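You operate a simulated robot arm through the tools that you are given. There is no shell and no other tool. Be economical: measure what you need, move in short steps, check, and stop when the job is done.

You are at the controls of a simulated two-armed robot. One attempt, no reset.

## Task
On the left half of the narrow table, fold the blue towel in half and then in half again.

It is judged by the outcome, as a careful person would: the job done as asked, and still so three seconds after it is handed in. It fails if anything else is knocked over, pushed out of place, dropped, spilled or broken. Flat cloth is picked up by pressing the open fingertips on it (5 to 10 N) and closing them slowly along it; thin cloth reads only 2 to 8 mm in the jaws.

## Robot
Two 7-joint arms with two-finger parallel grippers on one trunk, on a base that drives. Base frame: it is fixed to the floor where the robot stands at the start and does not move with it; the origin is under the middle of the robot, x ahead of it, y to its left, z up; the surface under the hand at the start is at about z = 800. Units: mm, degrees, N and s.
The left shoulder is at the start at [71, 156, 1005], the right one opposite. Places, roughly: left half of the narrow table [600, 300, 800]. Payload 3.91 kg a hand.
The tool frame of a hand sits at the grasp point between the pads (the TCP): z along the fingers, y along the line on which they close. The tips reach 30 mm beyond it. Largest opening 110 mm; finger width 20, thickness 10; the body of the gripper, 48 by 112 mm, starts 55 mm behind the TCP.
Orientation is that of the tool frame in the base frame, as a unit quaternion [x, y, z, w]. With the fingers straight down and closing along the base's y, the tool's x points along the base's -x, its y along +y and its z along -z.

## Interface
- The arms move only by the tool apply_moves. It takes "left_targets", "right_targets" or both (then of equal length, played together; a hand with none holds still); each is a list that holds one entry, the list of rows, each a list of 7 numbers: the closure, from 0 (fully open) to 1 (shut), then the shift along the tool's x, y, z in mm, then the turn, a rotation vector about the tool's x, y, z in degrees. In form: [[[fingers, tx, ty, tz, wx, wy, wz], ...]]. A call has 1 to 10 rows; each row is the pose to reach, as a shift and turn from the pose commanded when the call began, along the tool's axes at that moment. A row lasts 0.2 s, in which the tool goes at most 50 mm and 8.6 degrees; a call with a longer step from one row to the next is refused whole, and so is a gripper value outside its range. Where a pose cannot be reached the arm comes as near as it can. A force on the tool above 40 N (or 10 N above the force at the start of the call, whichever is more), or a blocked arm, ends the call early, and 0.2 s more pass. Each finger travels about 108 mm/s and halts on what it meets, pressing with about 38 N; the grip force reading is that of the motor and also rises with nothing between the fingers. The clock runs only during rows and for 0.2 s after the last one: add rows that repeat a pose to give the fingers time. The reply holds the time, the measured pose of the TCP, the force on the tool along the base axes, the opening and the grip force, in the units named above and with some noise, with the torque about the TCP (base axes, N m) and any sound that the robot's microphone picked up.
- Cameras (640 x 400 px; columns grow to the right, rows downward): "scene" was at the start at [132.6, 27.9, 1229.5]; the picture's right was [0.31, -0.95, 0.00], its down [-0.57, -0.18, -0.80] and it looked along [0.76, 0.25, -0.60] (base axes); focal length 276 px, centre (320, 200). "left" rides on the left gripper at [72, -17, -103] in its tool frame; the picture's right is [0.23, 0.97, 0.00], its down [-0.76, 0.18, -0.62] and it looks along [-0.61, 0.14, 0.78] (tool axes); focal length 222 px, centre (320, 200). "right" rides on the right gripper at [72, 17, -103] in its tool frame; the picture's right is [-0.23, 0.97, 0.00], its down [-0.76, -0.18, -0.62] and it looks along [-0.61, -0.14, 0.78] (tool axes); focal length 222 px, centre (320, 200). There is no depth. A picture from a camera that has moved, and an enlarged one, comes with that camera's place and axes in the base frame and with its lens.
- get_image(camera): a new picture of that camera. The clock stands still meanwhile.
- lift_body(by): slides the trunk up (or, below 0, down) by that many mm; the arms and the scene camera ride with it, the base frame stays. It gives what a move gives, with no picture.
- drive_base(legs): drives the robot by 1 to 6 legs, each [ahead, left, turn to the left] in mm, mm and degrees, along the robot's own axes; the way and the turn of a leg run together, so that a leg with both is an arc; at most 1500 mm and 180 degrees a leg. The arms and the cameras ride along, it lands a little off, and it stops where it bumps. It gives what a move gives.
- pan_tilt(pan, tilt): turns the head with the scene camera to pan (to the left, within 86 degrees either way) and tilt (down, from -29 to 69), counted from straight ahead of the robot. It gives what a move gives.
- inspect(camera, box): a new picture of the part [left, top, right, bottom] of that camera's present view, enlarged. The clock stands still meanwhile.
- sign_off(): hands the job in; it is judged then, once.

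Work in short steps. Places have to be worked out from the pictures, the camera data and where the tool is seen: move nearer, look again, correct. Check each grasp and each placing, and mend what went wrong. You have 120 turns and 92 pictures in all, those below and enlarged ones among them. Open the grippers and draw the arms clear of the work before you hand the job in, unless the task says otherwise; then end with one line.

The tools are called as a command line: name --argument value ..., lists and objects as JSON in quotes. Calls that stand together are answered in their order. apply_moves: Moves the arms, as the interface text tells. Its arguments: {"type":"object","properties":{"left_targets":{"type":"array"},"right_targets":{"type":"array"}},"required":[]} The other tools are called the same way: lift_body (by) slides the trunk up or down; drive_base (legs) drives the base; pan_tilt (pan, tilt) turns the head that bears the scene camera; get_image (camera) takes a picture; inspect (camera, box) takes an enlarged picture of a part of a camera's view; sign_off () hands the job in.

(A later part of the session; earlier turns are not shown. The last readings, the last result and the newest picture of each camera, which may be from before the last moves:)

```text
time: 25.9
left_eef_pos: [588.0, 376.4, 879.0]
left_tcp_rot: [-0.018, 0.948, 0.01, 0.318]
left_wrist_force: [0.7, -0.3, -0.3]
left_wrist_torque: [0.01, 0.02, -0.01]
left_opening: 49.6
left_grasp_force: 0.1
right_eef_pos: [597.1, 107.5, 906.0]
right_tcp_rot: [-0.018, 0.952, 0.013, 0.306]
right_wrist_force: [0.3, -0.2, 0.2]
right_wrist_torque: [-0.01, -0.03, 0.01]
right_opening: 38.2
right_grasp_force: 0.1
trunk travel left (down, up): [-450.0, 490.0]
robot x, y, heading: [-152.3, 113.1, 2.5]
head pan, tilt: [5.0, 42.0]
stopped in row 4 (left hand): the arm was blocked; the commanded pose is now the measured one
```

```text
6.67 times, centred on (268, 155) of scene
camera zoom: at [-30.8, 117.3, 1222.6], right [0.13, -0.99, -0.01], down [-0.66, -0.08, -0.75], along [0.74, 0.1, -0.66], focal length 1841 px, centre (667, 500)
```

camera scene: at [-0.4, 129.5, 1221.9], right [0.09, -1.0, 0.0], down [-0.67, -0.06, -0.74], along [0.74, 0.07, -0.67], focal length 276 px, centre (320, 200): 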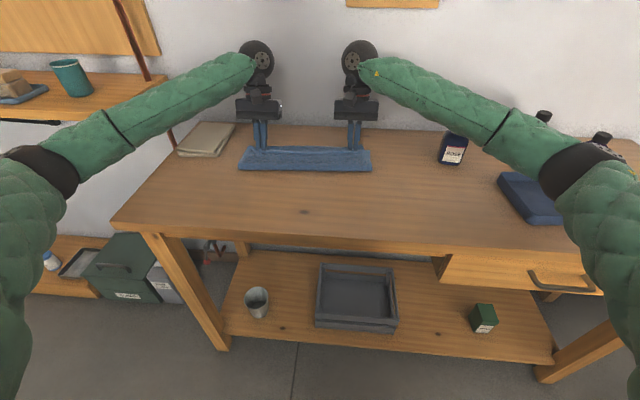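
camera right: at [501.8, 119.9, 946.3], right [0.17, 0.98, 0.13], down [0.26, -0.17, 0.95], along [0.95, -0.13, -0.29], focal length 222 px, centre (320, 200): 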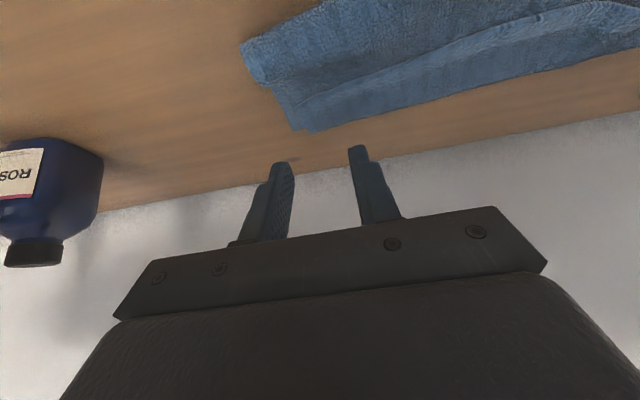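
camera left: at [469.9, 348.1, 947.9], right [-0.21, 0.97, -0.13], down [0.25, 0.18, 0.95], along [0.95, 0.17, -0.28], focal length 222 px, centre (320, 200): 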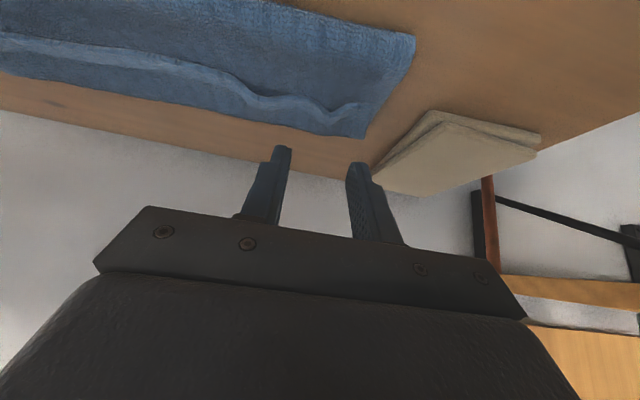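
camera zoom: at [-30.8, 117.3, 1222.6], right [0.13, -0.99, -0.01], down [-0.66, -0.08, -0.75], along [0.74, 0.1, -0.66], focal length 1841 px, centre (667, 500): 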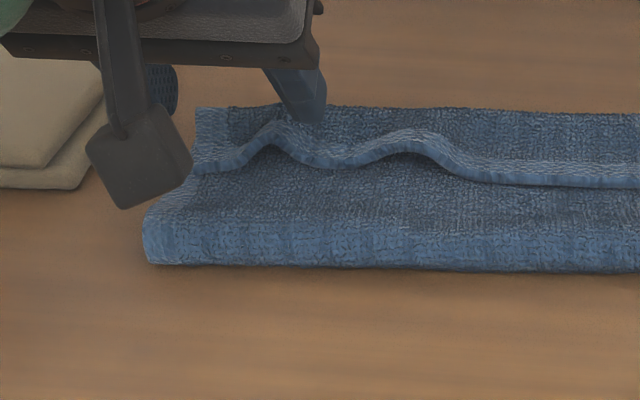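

The left arm is blocked and the base is being pushed, so part of the arm is touching something. I raise the hands and look around.

apply_moves --left_targets '[[[0.55, 0, 0, -30, 0, 0, 0], [0.55, 0, 0, -60, 0, 0, 0]]]' --right_targets '[[[0.65, 0, 0, -30, 0, 0, 0], [0.65, 0, 0, -60, 0, 0, 0]]]'

get_image --camera "scene"

pan_tilt --pan 40 --tilt 60

get_image --camera "scene"

```text
time: 26.5
left_eef_pos: [563.8, 385.3, 907.6]
left_tcp_rot: [-0.021, 0.952, 0.005, 0.307]
left_wrist_force: [-0.7, 1.6, 0.0]
left_wrist_torque: [-0.11, -0.1, -0.1]
left_opening: 49.6
left_grasp_force: 0.1
right_eef_pos: [574.3, 116.2, 945.8]
right_tcp_rot: [-0.02, 0.953, 0.007, 0.301]
right_wrist_force: [-0.3, 0.3, -0.5]
right_wrist_torque: [0.04, 0.0, 0.01]
right_opening: 38.6
right_grasp_force: 0.1
trunk travel left (down, up): [-450.0, 490.0]
robot x, y, heading: [-151.0, 115.5, 2.3]
head pan, tilt: [5.0, 42.0]
```

```text
57 pictures are left
camera scene: at [-17.0, 131.8, 1220.0], right [0.13, -0.99, 0.0], down [-0.66, -0.09, -0.74], along [0.74, 0.1, -0.67], focal length 276 px, centre (320, 200)
```

scene: 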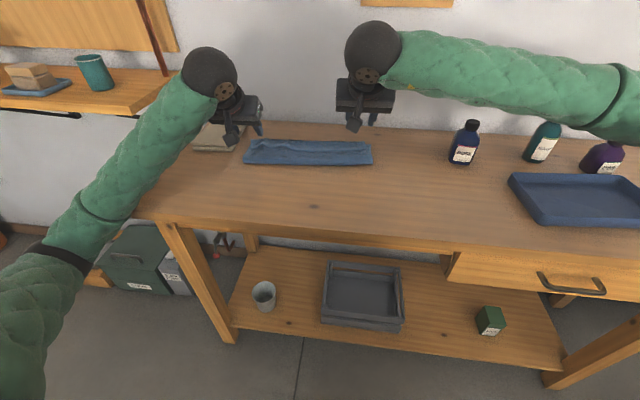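

```text
time: 27.5
left_eef_pos: [565.0, 382.2, 908.7]
left_tcp_rot: [-0.019, 0.952, 0.005, 0.307]
left_wrist_force: [-0.1, 0.3, 0.9]
left_wrist_torque: [-0.03, 0.0, -0.01]
left_opening: 49.4
left_grasp_force: 0.0
right_eef_pos: [576.4, 113.8, 946.4]
right_tcp_rot: [-0.021, 0.954, 0.007, 0.3]
right_wrist_force: [0.5, -0.2, 0.4]
right_wrist_torque: [0.02, -0.03, 0.03]
right_opening: 38.5
right_grasp_force: 0.1
trunk travel left (down, up): [-450.0, 490.0]
robot x, y, heading: [-147.8, 120.1, 2.3]
head pan, tilt: [40.0, 60.0]
```

```text
56 pictures are left
camera scene: at [-49.4, 164.6, 1197.9], right [0.67, -0.74, 0.0], down [-0.64, -0.58, -0.5], along [0.37, 0.34, -0.87], focal length 276 px, centre (320, 200)
```

scene: 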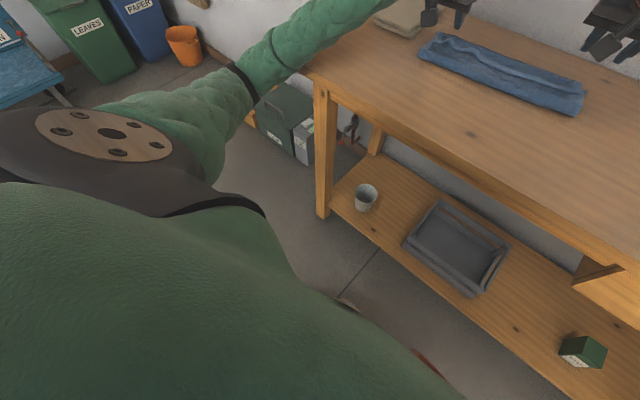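

The left elbow sagged onto the table's corner. I raise the trunk 170 mm so the forearms come down from above.

lift_body --by 170

pan_tilt --pan 5 --tilt 48

get_image --camera "scene"

```text
time: 29.4
left_eef_pos: [564.3, 382.7, 1077.5]
left_tcp_rot: [-0.019, 0.951, 0.004, 0.307]
left_wrist_force: [0.3, 1.4, -0.4]
left_wrist_torque: [0.01, -0.04, -0.01]
left_opening: 49.5
left_grasp_force: 0.0
right_eef_pos: [575.3, 113.8, 1115.5]
right_tcp_rot: [-0.02, 0.954, 0.007, 0.3]
right_wrist_force: [0.4, 0.2, 0.1]
right_wrist_torque: [0.01, 0.03, 0.03]
right_opening: 38.5
right_grasp_force: 0.0
trunk travel left (down, up): [-620.0, 320.0]
robot x, y, heading: [-148.2, 117.1, 2.4]
head pan, tilt: [40.0, 60.0]
```

```text
time: 30.4
left_eef_pos: [564.2, 384.4, 1079.1]
left_tcp_rot: [-0.02, 0.951, 0.004, 0.308]
left_wrist_force: [-0.1, -1.1, -0.3]
left_wrist_torque: [-0.05, 0.0, 0.02]
left_opening: 49.5
left_grasp_force: 0.0
right_eef_pos: [575.4, 114.2, 1115.4]
right_tcp_rot: [-0.019, 0.954, 0.006, 0.301]
right_wrist_force: [-0.2, -0.1, 0.5]
right_wrist_torque: [0.0, -0.02, 0.01]
right_opening: 38.4
right_grasp_force: 0.0
trunk travel left (down, up): [-620.0, 320.0]
robot x, y, heading: [-146.5, 118.7, 2.3]
head pan, tilt: [5.0, 48.0]
```

```text
55 pictures are left
camera scene: at [-20.3, 130.3, 1383.1], right [0.13, -0.99, 0.0], down [-0.74, -0.1, -0.67], along [0.66, 0.09, -0.74], focal length 276 px, centre (320, 200)
```

scene: 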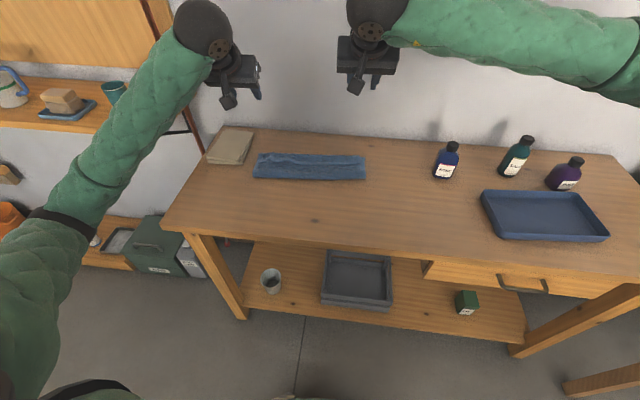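

The towel is visible and the elbow has more room now. A close-up gives the hump positions from this viewpoint.

inspect --camera "scene" --box '[240, 130, 384, 220]'

```text
4.44 times, centred on (312, 175) of scene
camera zoom: at [-20.3, 130.3, 1383.1], right [0.13, -0.99, 0.0], down [-0.74, -0.1, -0.67], along [0.66, 0.09, -0.74], focal length 1228 px, centre (356, 311)
```

zoom: 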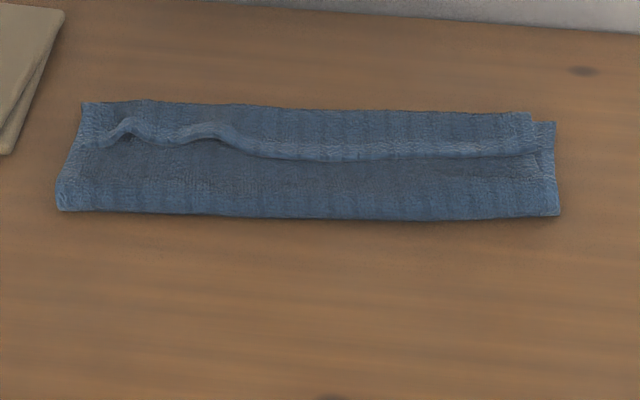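

Hump 1 is at about (634,380). Left hand goes above it first.

apply_moves --left_targets '[[[0.55, 10, -1, 33, 0, 0, 0], [0.55, 20, -2, 66, 0, 0, 0], [0.55, 30, -3, 100, 0, 0, 0], [0.55, 41, -4, 133, 0, 0, 0], [0.55, 52, -4, 166, 0, 0, 0], [0.55, 62, -5, 199, 0, 0, 0], [0.55, 62, -5, 199, 0, 0, 0]]]'

get_image --camera "left"

get_image --camera "scene"

```text
time: 32.0
left_eef_pos: [628.7, 378.8, 882.0]
left_tcp_rot: [-0.02, 0.951, 0.006, 0.308]
left_wrist_force: [0.2, -0.5, 0.2]
left_wrist_torque: [0.05, -0.01, -0.02]
left_opening: 49.6
left_grasp_force: 0.2
right_eef_pos: [576.0, 115.0, 1116.5]
right_tcp_rot: [-0.02, 0.954, 0.007, 0.301]
right_wrist_force: [-0.1, -0.3, -0.3]
right_wrist_torque: [-0.01, 0.01, -0.04]
right_opening: 38.6
right_grasp_force: 0.1
trunk travel left (down, up): [-620.0, 320.0]
robot x, y, heading: [-146.3, 115.2, 2.5]
head pan, tilt: [5.0, 48.0]
```

```text
53 pictures are left
camera left: at [510.6, 357.5, 924.1], right [-0.22, 0.97, -0.14], down [0.24, 0.19, 0.95], along [0.94, 0.18, -0.28], focal length 222 px, centre (320, 200)
```

left: 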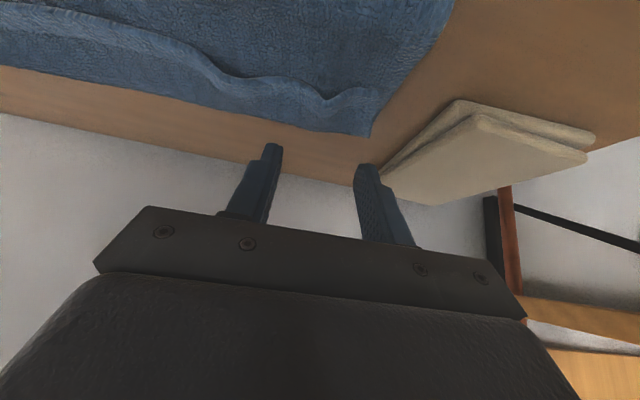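

```text
52 pictures are left
camera scene: at [-20.7, 130.2, 1383.3], right [0.13, -0.99, 0.0], down [-0.74, -0.1, -0.67], along [0.66, 0.09, -0.74], focal length 276 px, centre (320, 200)
```

scene: 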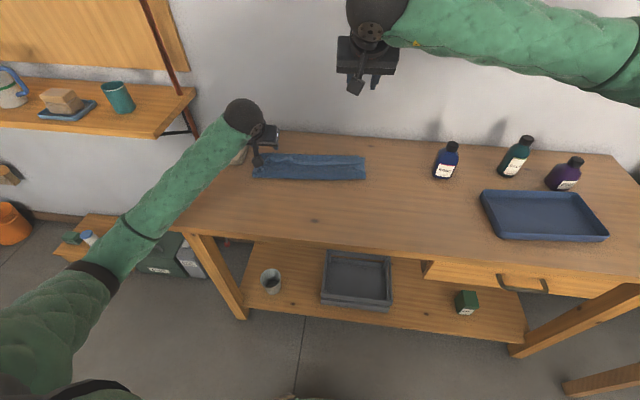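

Above the hump with no blocking. Lowering so the pads straddle it.

apply_moves --left_targets '[[[0.55, 9, -1, 17, 0, 0, 0], [0.55, 19, -2, 34, 0, 0, 0], [0.55, 19, -2, 34, 0, 0, 0]]]'

inspect --camera "left" --box '[160, 60, 480, 260]'

inspect --camera "scene" --box '[230, 130, 326, 190]'

```text
time: 32.8
left_eef_pos: [635.4, 377.8, 842.9]
left_tcp_rot: [-0.019, 0.951, 0.005, 0.308]
left_wrist_force: [-0.4, -1.5, 0.0]
left_wrist_torque: [-0.02, 0.02, 0.03]
left_opening: 49.7
left_grasp_force: 0.0
right_eef_pos: [576.5, 115.3, 1116.4]
right_tcp_rot: [-0.02, 0.954, 0.006, 0.3]
right_wrist_force: [0.1, 1.1, 0.1]
right_wrist_torque: [0.01, -0.03, -0.01]
right_opening: 38.3
right_grasp_force: 0.0
trunk travel left (down, up): [-620.0, 320.0]
robot x, y, heading: [-147.6, 120.3, 2.3]
head pan, tilt: [5.0, 48.0]
```

```text
2.00 times, centred on (320, 160) of left
camera zoom: at [516.2, 355.6, 884.5], right [-0.22, 0.97, -0.14], down [0.24, 0.19, 0.95], along [0.94, 0.18, -0.28], focal length 444 px, centre (320, 280)
```

zoom: 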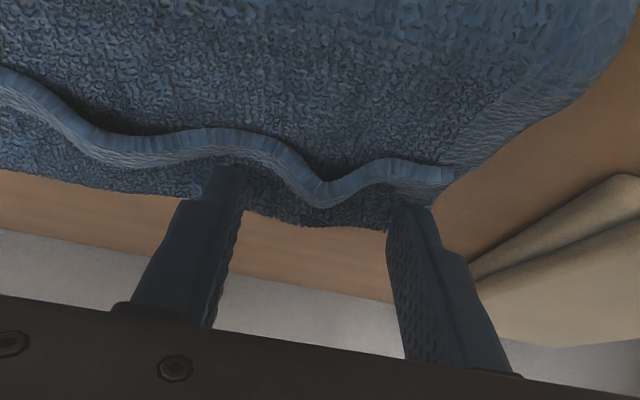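

```text
6.67 times, centred on (278, 160) of scene
camera zoom: at [-20.4, 130.1, 1383.2], right [0.13, -0.99, 0.0], down [-0.74, -0.1, -0.67], along [0.66, 0.09, -0.74], focal length 1841 px, centre (600, 467)
```

zoom: 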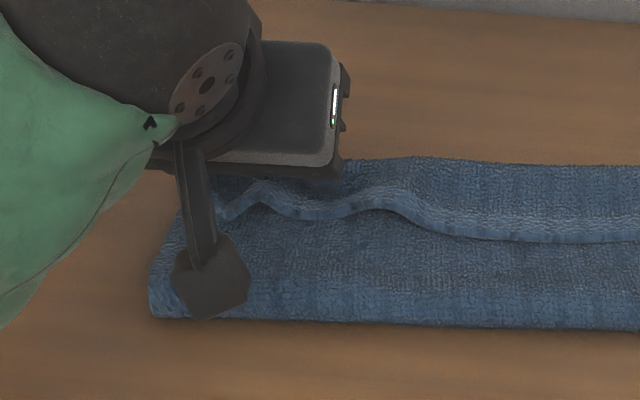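

Well straddled. Down 2 mm and close slowly on the arch.

apply_moves --left_targets '[[[0.55, 1.2, 0, 1.7, 0, 0, 0], [0.62, 1.2, 0, 1.7, 0, 0, 0], [0.69, 1.2, 0, 1.7, 0, 0, 0], [0.76, 1.2, 0, 1.7, 0, 0, 0], [0.83, 1.2, 0, 1.7, 0, 0, 0], [0.9, 1.2, 0, 1.7, 0, 0, 0], [0.96, 1.2, 0, 1.7, 0, 0, 0], [1, 1.2, 0, 1.7, 0, 0, 0], [1, 1.2, 0, 1.7, 0, 0, 0]]]'

inspect --camera "left" --box '[160, 60, 480, 260]'

```text
time: 34.8
left_eef_pos: [635.5, 376.8, 839.6]
left_tcp_rot: [-0.02, 0.951, 0.005, 0.308]
left_wrist_force: [-0.1, 0.0, 3.3]
left_wrist_torque: [0.02, -0.02, -0.02]
left_opening: 9.9
left_grasp_force: 37.9
right_eef_pos: [576.2, 114.6, 1116.4]
right_tcp_rot: [-0.02, 0.953, 0.006, 0.301]
right_wrist_force: [0.3, 0.0, -0.3]
right_wrist_torque: [-0.03, -0.02, 0.0]
right_opening: 38.6
right_grasp_force: 0.1
trunk travel left (down, up): [-620.0, 320.0]
robot x, y, heading: [-146.4, 116.5, 2.2]
head pan, tilt: [5.0, 48.0]
```

```text
2.00 times, centred on (320, 160) of left
camera zoom: at [516.5, 355.9, 882.7], right [-0.22, 0.97, -0.14], down [0.24, 0.19, 0.95], along [0.94, 0.18, -0.28], focal length 444 px, centre (320, 280)
```

zoom: 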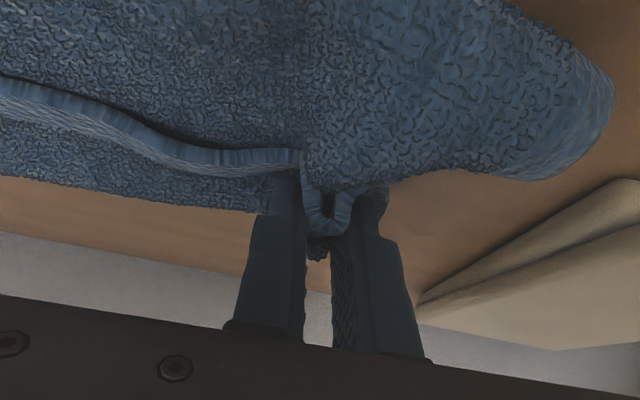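

Reads 9.9 mm; I lift slightly to see whether the second sheet came along.

apply_moves --left_targets '[[[1, -6, 0, -8, 0, 0, 0], [1, -13, 0, -18, 0, 0, 0], [1, -20, 0, -28, 0, 0, 0], [1, -20, 0, -28, 0, 0, 0]]]'

inspect --camera "left" --box '[160, 60, 480, 260]'

inspect --camera "scene" --box '[230, 130, 326, 190]'

```text
time: 35.8
left_eef_pos: [634.3, 378.4, 875.3]
left_tcp_rot: [-0.019, 0.951, 0.004, 0.307]
left_wrist_force: [-0.2, -0.2, 0.0]
left_wrist_torque: [0.02, 0.02, -0.02]
left_opening: 10.0
left_grasp_force: 38.0
right_eef_pos: [574.7, 113.5, 1115.8]
right_tcp_rot: [-0.02, 0.953, 0.006, 0.301]
right_wrist_force: [0.2, 0.1, -0.3]
right_wrist_torque: [-0.02, 0.05, 0.01]
right_opening: 38.4
right_grasp_force: 0.1
trunk travel left (down, up): [-620.0, 320.0]
robot x, y, heading: [-146.5, 117.1, 2.3]
head pan, tilt: [5.0, 48.0]
```

```text
2.00 times, centred on (320, 160) of left
camera zoom: at [516.4, 357.3, 917.1], right [-0.22, 0.97, -0.14], down [0.25, 0.19, 0.95], along [0.94, 0.18, -0.28], focal length 444 px, centre (320, 280)
```

zoom: 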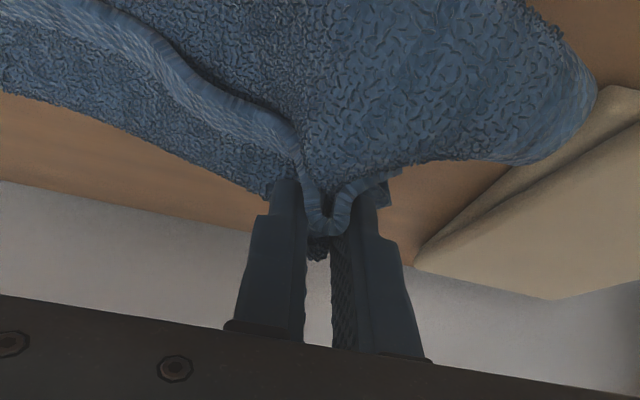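

```text
6.67 times, centred on (278, 160) of scene
camera zoom: at [-20.3, 130.3, 1383.2], right [0.13, -0.99, 0.0], down [-0.74, -0.1, -0.67], along [0.66, 0.09, -0.74], focal length 1841 px, centre (600, 467)
```

zoom: 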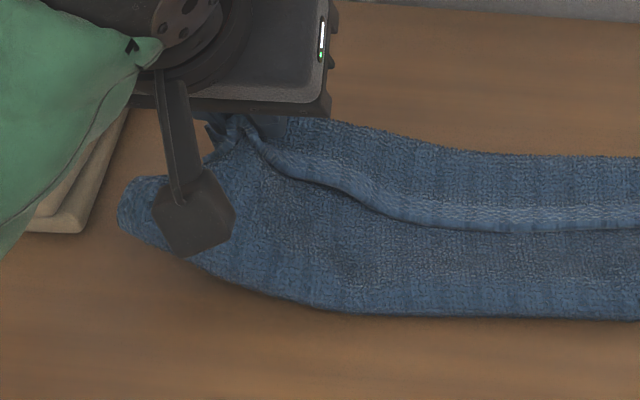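

Both sheets were caught again. I'll put it down, which should leave a taller arch, then pinch only the arch's crest from higher up.

apply_moves --left_targets '[[[1, 7, 0, 9, 0, 0, 0], [1, 13, 0, 18, 0, 0, 0], [1, 19, 0, 26, 0, 0, 0], [0.9, 19, 0, 26, 0, 0, 0], [0.8, 19, 0, 26, 0, 0, 0], [0.7, 19, 0, 26, 0, 0, 0], [0.62, 19, 0, 26, 0, 0, 0], [0.62, 10, 0, 12, 0, 0, 0], [0.62, 0, 0, 0, 0, 0, 0]]]'

inspect --camera "left" --box '[160, 60, 480, 260]'

inspect --camera "scene" --box '[230, 130, 326, 190]'

```text
time: 37.8
left_eef_pos: [636.7, 377.5, 875.8]
left_tcp_rot: [-0.019, 0.951, 0.004, 0.307]
left_wrist_force: [0.4, 0.0, -0.4]
left_wrist_torque: [0.05, 0.0, 0.0]
left_opening: 41.8
left_grasp_force: 0.1
right_eef_pos: [575.9, 113.2, 1116.8]
right_tcp_rot: [-0.02, 0.953, 0.006, 0.301]
right_wrist_force: [0.8, 0.0, 0.3]
right_wrist_torque: [0.0, 0.02, -0.02]
right_opening: 38.9
right_grasp_force: 0.1
trunk travel left (down, up): [-620.0, 320.0]
robot x, y, heading: [-148.9, 119.3, 2.6]
head pan, tilt: [5.0, 48.0]
```

```text
2.00 times, centred on (320, 160) of left
camera zoom: at [517.0, 355.9, 918.2], right [-0.22, 0.97, -0.14], down [0.25, 0.19, 0.95], along [0.94, 0.18, -0.28], focal length 444 px, centre (320, 280)
```

zoom: 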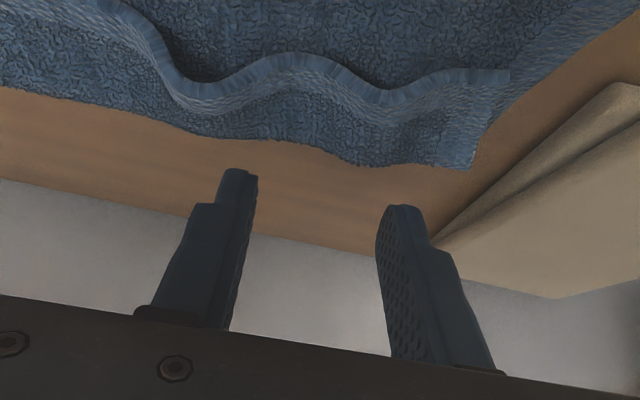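

```text
6.67 times, centred on (278, 160) of scene
camera zoom: at [-20.3, 130.0, 1383.2], right [0.13, -0.99, 0.0], down [-0.74, -0.1, -0.67], along [0.66, 0.09, -0.74], focal length 1841 px, centre (600, 467)
```

zoom: 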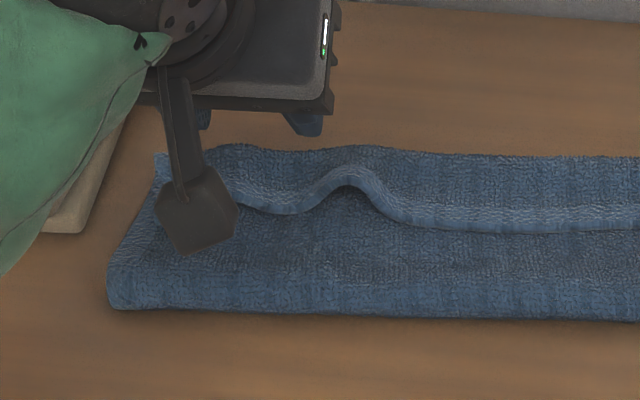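

The second hump, about (648,332), is now the taller one. I move over it.

apply_moves --left_targets '[[[0.55, 0, -22, 0, 0, 0, 0], [0.55, 0, -45, 4, 0, 0, 0], [0.55, 6, -45, 18, 0, 0, 0], [0.55, 6, -45, 18, 0, 0, 0]]]'

inspect --camera "left" --box '[160, 60, 480, 260]'

inspect --camera "scene" --box '[230, 130, 326, 190]'

```text
time: 38.8
left_eef_pos: [645.0, 333.7, 857.9]
left_tcp_rot: [-0.02, 0.951, 0.005, 0.308]
left_wrist_force: [0.7, -0.8, -0.9]
left_wrist_torque: [0.0, -0.01, -0.01]
left_opening: 49.7
left_grasp_force: 0.0
right_eef_pos: [575.6, 113.8, 1116.5]
right_tcp_rot: [-0.02, 0.954, 0.006, 0.3]
right_wrist_force: [-0.8, -0.3, -0.1]
right_wrist_torque: [0.0, 0.0, 0.0]
right_opening: 38.4
right_grasp_force: 0.1
trunk travel left (down, up): [-620.0, 320.0]
robot x, y, heading: [-146.8, 119.4, 2.0]
head pan, tilt: [5.0, 48.0]
```

```text
2.00 times, centred on (320, 160) of left
camera zoom: at [525.9, 311.3, 899.8], right [-0.22, 0.97, -0.14], down [0.25, 0.19, 0.95], along [0.94, 0.18, -0.28], focal length 444 px, centre (320, 280)
```

zoom: 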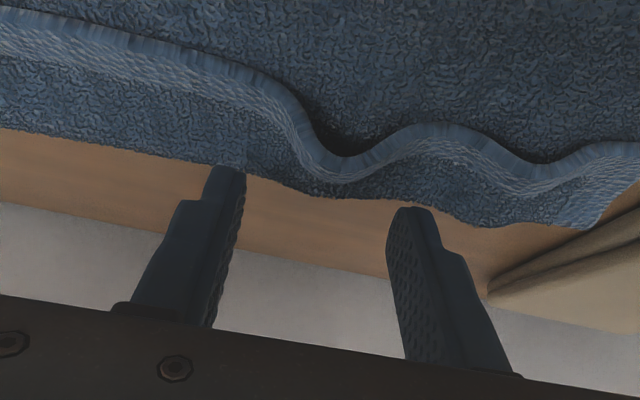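

```text
6.67 times, centred on (278, 160) of scene
camera zoom: at [-20.4, 129.8, 1383.2], right [0.13, -0.99, 0.0], down [-0.74, -0.09, -0.67], along [0.66, 0.09, -0.74], focal length 1841 px, centre (600, 467)
```

zoom: 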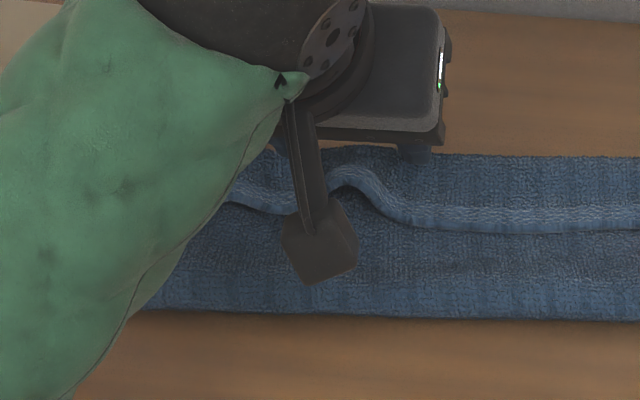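

Aligned with the hump. Lower to a tip height of about 817 and close slowly.

apply_moves --left_targets '[[[0.55, 9, 3, 6, 0, 0, 0], [0.62, 9, 3, 6, 0, 0, 0], [0.69, 9, 3, 6, 0, 0, 0], [0.76, 9, 3, 6, 0, 0, 0], [0.83, 9, 3, 6, 0, 0, 0], [0.9, 9, 3, 6, 0, 0, 0], [0.96, 9, 3, 6, 0, 0, 0], [1, 9, 3, 6, 0, 0, 0], [1, 9, 3, 6, 0, 0, 0]]]'

inspect --camera "left" --box '[160, 60, 480, 260]'

```text
time: 40.8
left_eef_pos: [639.7, 337.1, 846.8]
left_tcp_rot: [-0.019, 0.952, 0.005, 0.306]
left_wrist_force: [-0.4, 0.6, 0.7]
left_wrist_torque: [0.03, 0.01, 0.03]
left_opening: 4.0
left_grasp_force: 37.7
right_eef_pos: [575.4, 113.7, 1116.8]
right_tcp_rot: [-0.02, 0.954, 0.006, 0.3]
right_wrist_force: [0.3, -0.3, -0.6]
right_wrist_torque: [0.0, 0.0, 0.01]
right_opening: 38.8
right_grasp_force: 0.0
trunk travel left (down, up): [-620.0, 320.0]
robot x, y, heading: [-148.9, 119.6, 2.4]
head pan, tilt: [5.0, 48.0]
```

```text
2.00 times, centred on (320, 160) of left
camera zoom: at [521.4, 315.1, 888.9], right [-0.22, 0.97, -0.14], down [0.25, 0.19, 0.95], along [0.94, 0.18, -0.28], focal length 444 px, centre (320, 280)
```

zoom: 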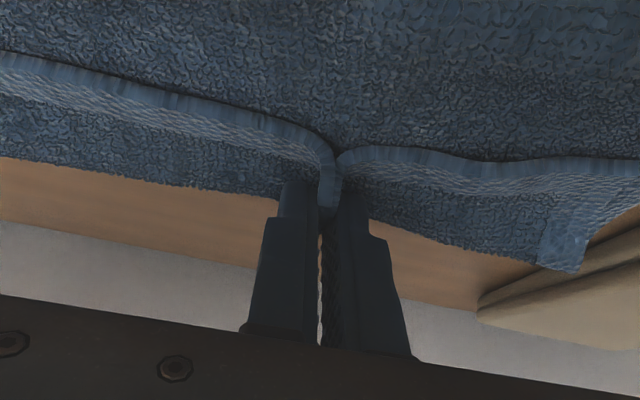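

4.0 mm this time, so only the flap is held. I lift it up and slightly back to peel the top sheet and straighten the hem.

apply_moves --left_targets '[[[1, -8, 0, -12, 0, 2, 0], [1, -12, 0, -28, 0, 5, 0], [1, -12, 0, -45, 0, 8, 0], [1, -8, 0, -62, 0, 12, 0], [1, -4, 1, -80, 0, 16, 0], [1, 2, 2, -100, 0, 20, 0], [1, 2, 2, -100, 0, 20, 0]]]'

get_image --camera "left"

inspect --camera "scene" --box '[220, 90, 396, 200]'

```text
time: 42.4
left_eef_pos: [578.9, 336.8, 926.4]
left_tcp_rot: [-0.019, 0.99, 0.001, 0.138]
left_wrist_force: [0.7, 0.6, 0.8]
left_wrist_torque: [0.01, 0.0, -0.02]
left_opening: 4.2
left_grasp_force: 38.3
right_eef_pos: [575.1, 113.6, 1116.7]
right_tcp_rot: [-0.02, 0.954, 0.006, 0.3]
right_wrist_force: [0.7, -0.1, -0.1]
right_wrist_torque: [-0.03, 0.01, -0.04]
right_opening: 38.3
right_grasp_force: 0.0
trunk travel left (down, up): [-620.0, 320.0]
robot x, y, heading: [-147.3, 116.3, 2.3]
head pan, tilt: [5.0, 48.0]
```

```text
41 pictures are left
camera left: at [482.1, 315.5, 1007.6], right [-0.26, 0.96, -0.06], down [0.56, 0.2, 0.81], along [0.79, 0.17, -0.59], focal length 222 px, centre (320, 200)
```

left: 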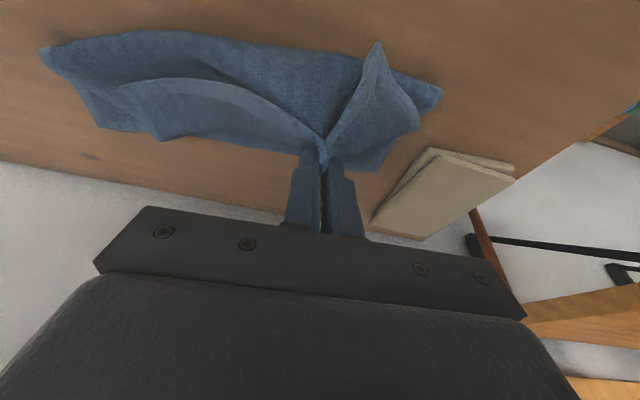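

```text
3.64 times, centred on (308, 145) of scene
camera zoom: at [-19.9, 129.7, 1383.1], right [0.13, -0.99, 0.0], down [-0.74, -0.09, -0.67], along [0.66, 0.09, -0.74], focal length 1004 px, centre (364, 400)
```

zoom: 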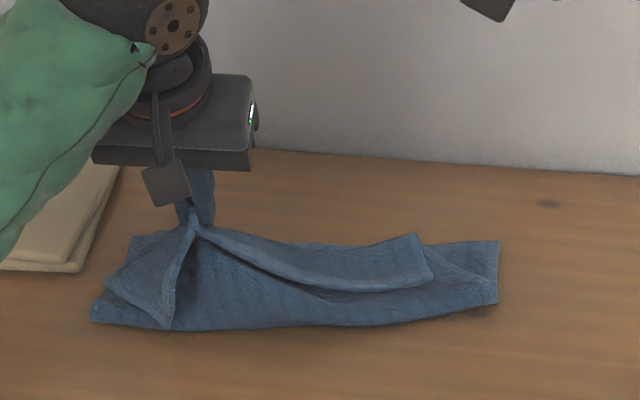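

The hem is free on the left and rises toward the hand, while the right part is still turned. I lift the left hand further so the right part peels up too.

apply_moves --left_targets '[[[1, 2, -4, -18, 0, 3, 0], [1, 4, -8, -36, 0, 6, 0], [1, 7, -12, -55, 0, 10, 0], [1, 10, -16, -75, 0, 14, 0], [1, 10, -16, -75, 0, 14, 0]]]'

inspect --camera "scene" --box '[220, 90, 396, 200]'

```text
time: 43.6
left_eef_pos: [547.4, 318.1, 996.2]
left_tcp_rot: [-0.02, 1.0, -0.001, 0.015]
left_wrist_force: [0.8, -0.3, 0.0]
left_wrist_torque: [0.04, -0.01, 0.03]
left_opening: 3.8
left_grasp_force: 38.0
right_eef_pos: [576.2, 114.5, 1115.9]
right_tcp_rot: [-0.02, 0.954, 0.007, 0.3]
right_wrist_force: [-0.2, 0.0, -0.4]
right_wrist_torque: [-0.02, 0.03, 0.0]
right_opening: 38.5
right_grasp_force: 0.1
trunk travel left (down, up): [-620.0, 320.0]
robot x, y, heading: [-148.5, 118.4, 2.5]
head pan, tilt: [5.0, 48.0]
```

```text
3.64 times, centred on (308, 145) of scene
camera zoom: at [-20.0, 130.5, 1383.1], right [0.13, -0.99, 0.0], down [-0.74, -0.1, -0.67], along [0.66, 0.09, -0.74], focal length 1004 px, centre (364, 400)
```

zoom: 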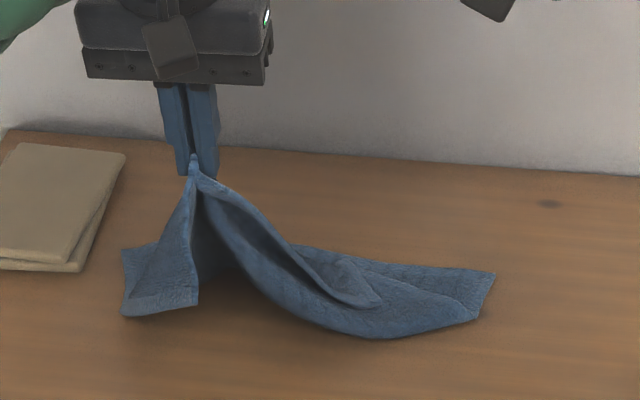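

The right part of the hem still curls in, with its corner near (600,199). I bring the right hand over, straightened, to look closely.

apply_moves --right_targets '[[[0.55, 10, 7, 27, 0, 7, 0], [0.55, 21, 14, 54, 0, 14, 0], [0.55, 32, 21, 81, 0, 21, 0], [0.55, 42, 28, 108, 0, 28, 0], [0.55, 52, 35, 135, 0, 35, 0], [0.55, 52, 35, 135, 0, 35, 0]]]'

get_image --camera "right"

```text
time: 45.0
left_eef_pos: [548.2, 317.8, 996.2]
left_tcp_rot: [-0.021, 1.0, -0.001, 0.016]
left_wrist_force: [-0.2, -1.0, 0.5]
left_wrist_torque: [0.02, -0.04, 0.01]
left_opening: 4.3
left_grasp_force: 38.0
right_eef_pos: [609.3, 150.1, 976.5]
right_tcp_rot: [-0.021, 1.0, 0.0, -0.001]
right_wrist_force: [-0.9, -0.2, 0.5]
right_wrist_torque: [-0.02, 0.0, 0.01]
right_opening: 49.6
right_grasp_force: 0.1
trunk travel left (down, up): [-620.0, 320.0]
robot x, y, heading: [-147.3, 114.6, 2.2]
head pan, tilt: [5.0, 48.0]
```

```text
38 pictures are left
camera right: at [535.1, 164.0, 1080.6], right [0.19, 0.98, 0.0], down [0.77, -0.15, 0.62], along [0.61, -0.12, -0.78], focal length 222 px, centre (320, 200)
```

right: 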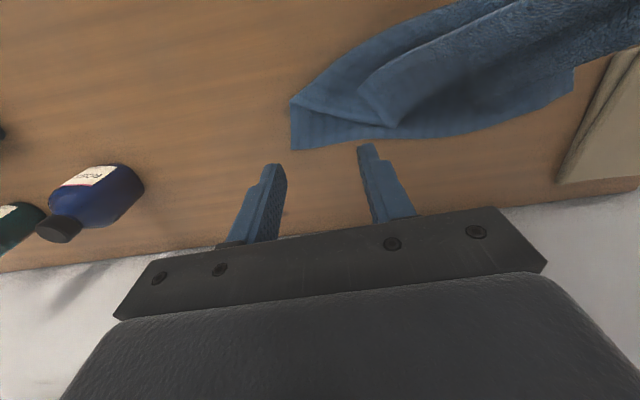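

A zoom of this view will show how the hem corner lies.

inspect --camera "right" --box '[270, 0, 590, 200]'

inspect --camera "scene" --box '[250, 130, 362, 200]'

```text
2.00 times, centred on (430, 100) of right
camera zoom: at [535.1, 164.0, 1080.6], right [0.19, 0.98, 0.0], down [0.77, -0.15, 0.62], along [0.61, -0.12, -0.78], focal length 444 px, centre (100, 400)
```

zoom: 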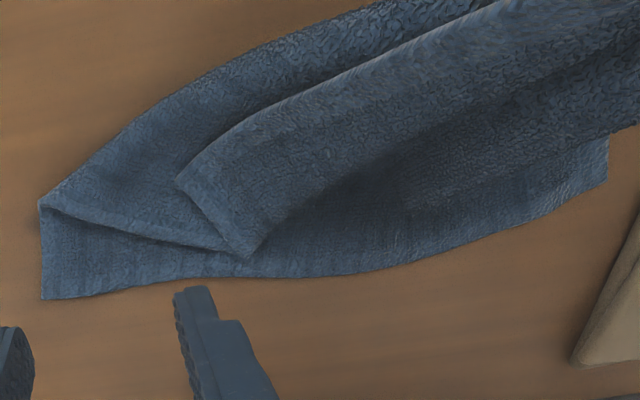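

```text
5.71 times, centred on (306, 165) of scene
camera zoom: at [-21.0, 130.0, 1383.3], right [0.13, -0.99, 0.0], down [-0.74, -0.1, -0.67], along [0.66, 0.09, -0.74], focal length 1578 px, centre (400, 400)
```

zoom: 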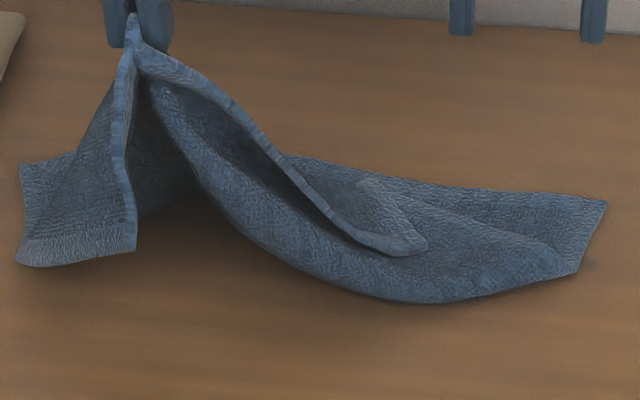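

The hem corner is at about (600,194), with the hem rising toward the left hand. I move the left hand a bit aside and yaw the right gripper about 84° so it can pinch the hem across its edge.

apply_moves --left_targets '[[[1, 0, 5, 2, 0, 0, 0], [1, 0, 10, 5, 0, 0, 0], [1, 0, 15, 8, 0, 0, 0], [1, 0, 20, 11, 0, 0, 0], [1, 0, 25, 13, 0, 0, 0], [1, 0, 30, 15, 0, 0, 0], [1, 0, 30, 15, 0, 0, 0], [1, 0, 30, 15, 0, 0, 0], [1, 0, 30, 15, 0, 0, 0], [1, 0, 30, 15, 0, 0, 0]]]' --right_targets '[[[0.5, 1, 1, 5, 0, 0, -8.4], [0.5, 2, 2, 10, 0, 0, -16.8], [0.5, 3, 3, 15, 0, 0, -25.2], [0.5, 4, 4, 20, 0, 0, -33.6], [0.5, 5, 5, 25, 0, 0, -42], [0.5, 6, 6, 30, 0, 0, -50.4], [0.5, 7, 7, 35, 0, 0, -58.8], [0.5, 8, 8, 40, 0, 0, -67.2], [0.5, 9, 9, 46, 0, 0, -75.6], [0.5, 9, 10, 46, 0, 0, -84]]]'

get_image --camera "right"

inspect --camera "scene" --box '[230, 110, 390, 210]'

```text
time: 47.2
left_eef_pos: [548.0, 349.0, 982.4]
left_tcp_rot: [-0.02, 1.0, 0.0, 0.016]
left_wrist_force: [0.7, -0.5, -0.4]
left_wrist_torque: [-0.02, 0.0, -0.01]
left_opening: 4.0
left_grasp_force: 38.3
right_eef_pos: [600.3, 157.4, 937.8]
right_tcp_rot: [-0.551, 0.835, -0.001, -0.001]
right_wrist_force: [0.3, 0.4, 1.0]
right_wrist_torque: [-0.01, -0.01, 0.02]
right_opening: 55.1
right_grasp_force: 0.0
right hand out of reach, approached as far as the arm can: row 9, 10
trunk travel left (down, up): [-620.0, 320.0]
robot x, y, heading: [-150.4, 116.1, 2.5]
head pan, tilt: [5.0, 48.0]
```

```text
35 pictures are left
camera right: at [557.2, 97.9, 1042.5], right [-0.81, 0.59, 0.0], down [0.46, 0.63, 0.62], along [0.37, 0.5, -0.78], focal length 222 px, centre (320, 200)
```

right: 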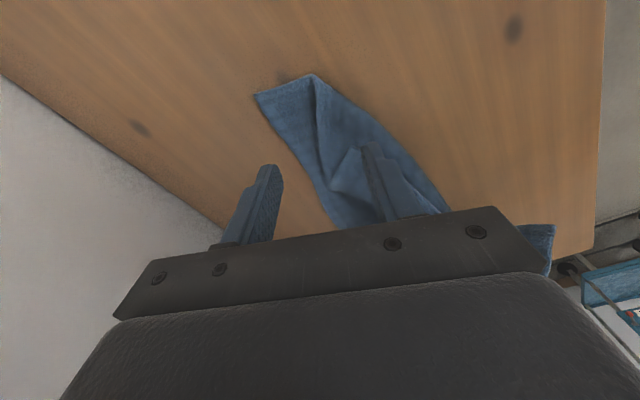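

```text
4.00 times, centred on (310, 160) of scene
camera zoom: at [-20.2, 130.3, 1383.2], right [0.13, -0.99, 0.0], down [-0.74, -0.1, -0.67], along [0.66, 0.09, -0.74], focal length 1105 px, centre (360, 360)
```

zoom: 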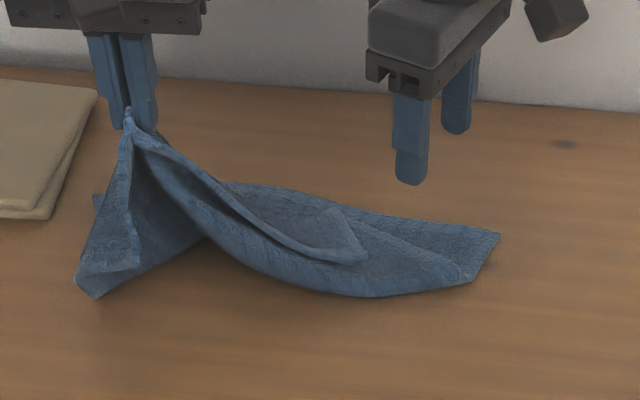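

The yaw stopped at 67°. Moving the left hand +x will make the hem run along y, so the right jaws can straddle it.

apply_moves --left_targets '[[[1, -15, 0, 0, 0, 0, 0], [1, -30, 0, 0, 0, 0, 0], [1, -45, 0, 0, 0, 0, 0], [1, -60, 0, 0, 0, 0, 0], [1, -60, 0, 0, 0, 0, 0]]]'

inspect --camera "scene" --box '[230, 110, 390, 210]'

inspect --camera "right" --box '[240, 50, 480, 200]'

```text
time: 48.4
left_eef_pos: [608.8, 352.6, 982.5]
left_tcp_rot: [-0.02, 1.0, -0.001, 0.015]
left_wrist_force: [0.2, -0.3, 0.5]
left_wrist_torque: [0.02, -0.01, -0.01]
left_opening: 4.1
left_grasp_force: 37.8
right_eef_pos: [600.7, 157.5, 937.2]
right_tcp_rot: [-0.551, 0.835, 0.001, 0.0]
right_wrist_force: [-0.1, 0.3, 0.2]
right_wrist_torque: [0.01, 0.03, 0.0]
right_opening: 55.1
right_grasp_force: 0.0
trunk travel left (down, up): [-620.0, 320.0]
robot x, y, heading: [-147.7, 118.9, 2.2]
head pan, tilt: [5.0, 48.0]
```

```text
4.00 times, centred on (310, 160) of scene
camera zoom: at [-20.5, 130.3, 1383.2], right [0.13, -0.99, 0.0], down [-0.74, -0.1, -0.67], along [0.66, 0.09, -0.74], focal length 1105 px, centre (360, 360)
```

zoom: 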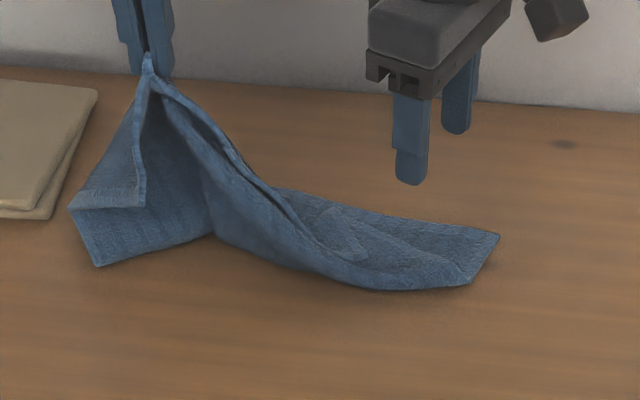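

```text
2.67 times, centred on (360, 125) of right
camera zoom: at [557.0, 98.0, 1042.7], right [-0.81, 0.59, 0.0], down [0.46, 0.63, 0.62], along [0.37, 0.5, -0.78], focal length 592 px, centre (213, 400)
```

zoom: 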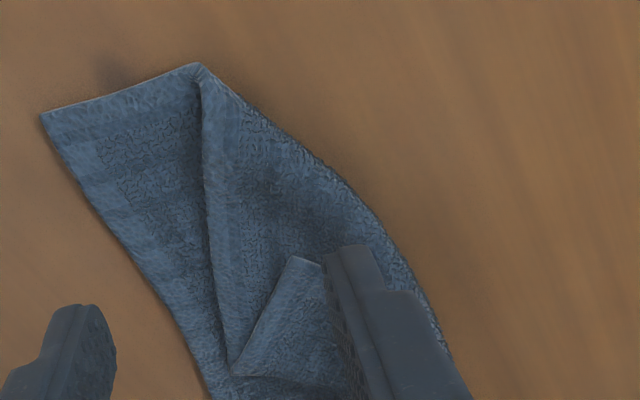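

Raising the left hand another 80 mm should lift the right hem corner clear of the sheet.

apply_moves --left_targets '[[[1, 0, 0, -20, 0, 0, 0], [1, 0, 0, -40, 0, 0, 0], [1, 0, 0, -60, 0, 0, 0], [1, 0, 0, -80, 0, 0, 0], [1, 0, 0, -80, 0, 0, 0]]]'

inspect --camera "scene" --box '[230, 90, 390, 190]'

get_image --camera "right"

```text
time: 49.6
left_eef_pos: [606.6, 352.9, 1062.6]
left_tcp_rot: [-0.02, 1.0, -0.001, 0.016]
left_wrist_force: [0.6, 0.0, -0.3]
left_wrist_torque: [0.02, -0.01, 0.0]
left_opening: 4.2
left_grasp_force: 38.1
right_eef_pos: [600.9, 158.4, 937.3]
right_tcp_rot: [-0.55, 0.835, -0.001, -0.001]
right_wrist_force: [0.1, 0.5, 0.8]
right_wrist_torque: [-0.03, 0.01, -0.02]
right_opening: 54.8
right_grasp_force: 0.0
trunk travel left (down, up): [-620.0, 320.0]
robot x, y, heading: [-148.1, 115.2, 2.4]
head pan, tilt: [5.0, 48.0]
```

```text
4.00 times, centred on (310, 140) of scene
camera zoom: at [-19.9, 130.4, 1383.1], right [0.13, -0.99, 0.0], down [-0.74, -0.1, -0.67], along [0.66, 0.09, -0.74], focal length 1105 px, centre (360, 440)
```

zoom: 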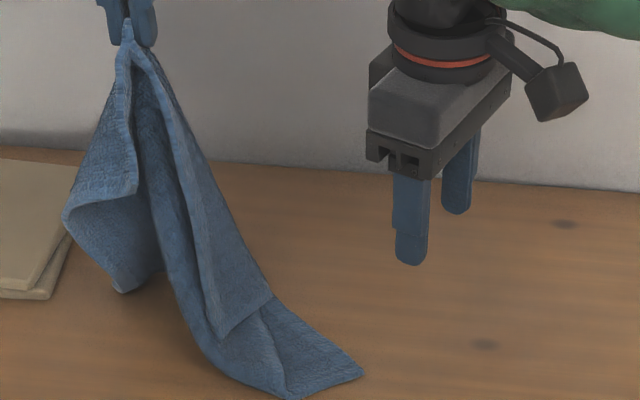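

```text
30 pictures are left
camera right: at [557.4, 98.0, 1042.3], right [-0.81, 0.59, 0.0], down [0.46, 0.63, 0.62], along [0.37, 0.5, -0.78], focal length 222 px, centre (320, 200)
```

right: 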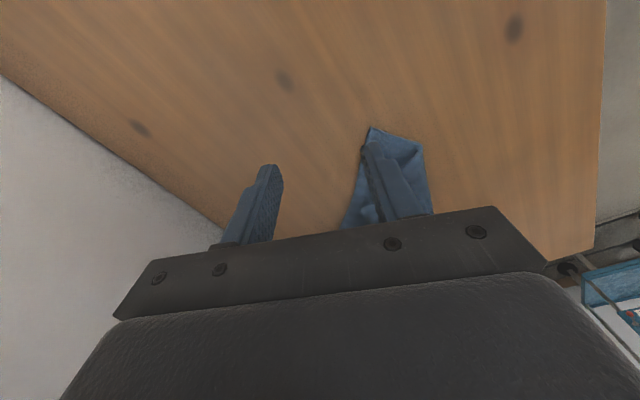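

The towel now hangs from the hem at the left hand. I raise it further so the other hem corner hangs free for the right hand.

apply_moves --left_targets '[[[1, 0, 0, -20, 0, 0, 0], [1, 0, 0, -45, 0, 0, 0], [1, 0, 0, -70, 0, 0, 0], [1, 0, 0, -95, 0, 0, 0], [1, 0, 0, -120, 0, 0, 0], [1, 0, 0, -140, 0, 0, 0], [1, 0, 0, -140, 0, 0, 0], [1, 0, 0, -140, 0, 0, 0], [1, 0, 0, -140, 0, 0, 0]]]'

pan_tilt --pan 5 --tilt 35

inspect --camera "scene" --box '[160, 100, 448, 280]'

```text
time: 51.6
left_eef_pos: [599.6, 350.5, 1204.0]
left_tcp_rot: [-0.021, 1.0, -0.001, 0.015]
left_wrist_force: [0.8, -0.9, -0.9]
left_wrist_torque: [0.02, 0.01, -0.02]
left_opening: 3.9
left_grasp_force: 37.8
right_eef_pos: [601.5, 158.2, 938.3]
right_tcp_rot: [-0.551, 0.835, 0.0, 0.0]
right_wrist_force: [-0.3, 0.1, 0.8]
right_wrist_torque: [0.01, 0.02, -0.01]
right_opening: 55.0
right_grasp_force: 0.0
trunk travel left (down, up): [-620.0, 320.0]
robot x, y, heading: [-146.8, 119.7, 2.3]
head pan, tilt: [5.0, 48.0]
```

```text
time: 52.4
left_eef_pos: [600.2, 351.2, 1204.2]
left_tcp_rot: [-0.021, 1.0, 0.0, 0.015]
left_wrist_force: [-0.1, 0.0, -0.8]
left_wrist_torque: [0.0, 0.0, 0.03]
left_opening: 4.3
left_grasp_force: 37.8
right_eef_pos: [601.3, 158.4, 936.9]
right_tcp_rot: [-0.55, 0.835, 0.0, 0.0]
right_wrist_force: [-0.1, -0.7, -0.3]
right_wrist_torque: [0.01, 0.01, 0.01]
right_opening: 55.1
right_grasp_force: 0.1
trunk travel left (down, up): [-620.0, 320.0]
robot x, y, heading: [-146.6, 117.5, 2.4]
head pan, tilt: [5.0, 35.0]
```

```text
2.22 times, centred on (304, 190) of scene
camera zoom: at [-11.0, 131.4, 1402.1], right [0.13, -0.99, 0.0], down [-0.57, -0.07, -0.82], along [0.81, 0.1, -0.57], focal length 614 px, centre (356, 222)
```

zoom: 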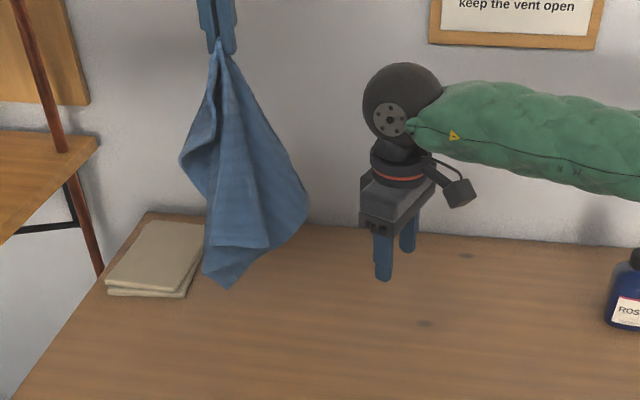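

It hangs free. I zoom in to identify the corners.

inspect --camera "scene" --box '[225, 108, 321, 240]'

```text
3.03 times, centred on (273, 174) of scene
camera zoom: at [-11.0, 131.4, 1402.1], right [0.13, -0.99, 0.0], down [-0.57, -0.07, -0.82], along [0.81, 0.1, -0.57], focal length 837 px, centre (462, 279)
```

zoom: 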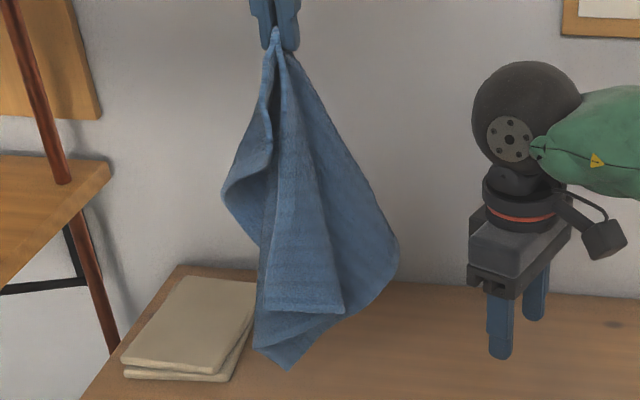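

The free hem hangs toward the left-front. Turning the left wrist ~84° should make the hem face the robot, so the right hand can pinch its corner from the front. I also un-yaw the right hand and pull it back.

apply_moves --left_targets '[[[1, 0, 0, 0, 0, 0, -8.4], [1, 0, 0, 0, 0, 0, -16.8], [1, 0, 0, 0, 0, 0, -25.2], [1, 0, 0, 0, 0, 0, -33.6], [1, 0, 0, 0, 0, 0, -42], [1, 0, 0, 0, 0, 0, -50.4], [1, 0, 0, 0, 0, 0, -58.8], [1, 0, 0, 0, 0, 0, -67.2], [1, 0, 0, 0, 0, 0, -75.6], [1, 0, 0, 0, 0, 0, -84]]]' --right_targets '[[[0.5, 2, 10, -6, 0, 0, 6.9], [0.5, 4, 20, -12, 0, 0, 13.8], [0.5, 6, 30, -18, 0, 0, 20.7], [0.5, 8, 40, -24, 0, 0, 27.6], [0.5, 10, 50, -30, 0, 0, 34.5], [0.5, 12, 60, -36, 0, 0, 41.4], [0.5, 15, 70, -42, 0, 0, 48.3], [0.5, 17, 80, -48, 0, 0, 55.2], [0.5, 19, 90, -54, 0, 0, 62.1], [0.5, 21, 100, -60, 0, 0, 69]]]'

inspect --camera "scene" --box '[205, 100, 365, 240]'

```text
time: 54.6
left_eef_pos: [602.5, 353.1, 1203.6]
left_tcp_rot: [-0.684, 0.729, -0.011, 0.011]
left_wrist_force: [-0.4, 0.3, -1.6]
left_wrist_torque: [-0.03, -0.02, -0.11]
left_opening: 4.0
left_grasp_force: 38.0
right_eef_pos: [500.4, 177.7, 998.5]
right_tcp_rot: [0.02, 1.0, -0.001, 0.0]
right_wrist_force: [0.1, -0.1, -0.5]
right_wrist_torque: [-0.02, -0.02, -0.01]
right_opening: 55.1
right_grasp_force: 0.1
trunk travel left (down, up): [-620.0, 320.0]
robot x, y, heading: [-148.5, 118.0, 2.3]
head pan, tilt: [5.0, 35.0]
```

```text
2.86 times, centred on (285, 170) of scene
camera zoom: at [-11.2, 131.6, 1402.2], right [0.13, -0.99, 0.0], down [-0.57, -0.07, -0.82], along [0.81, 0.1, -0.57], focal length 789 px, centre (420, 286)
```

zoom: 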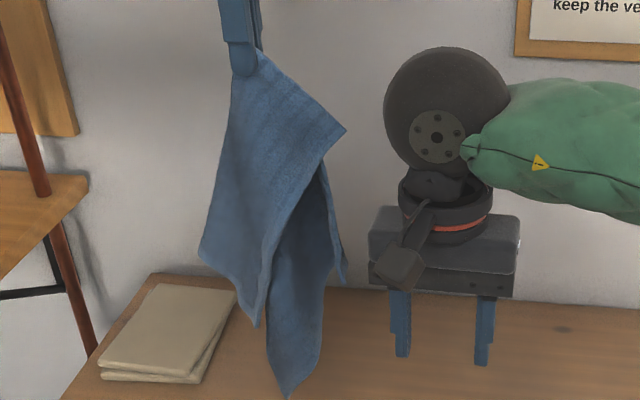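

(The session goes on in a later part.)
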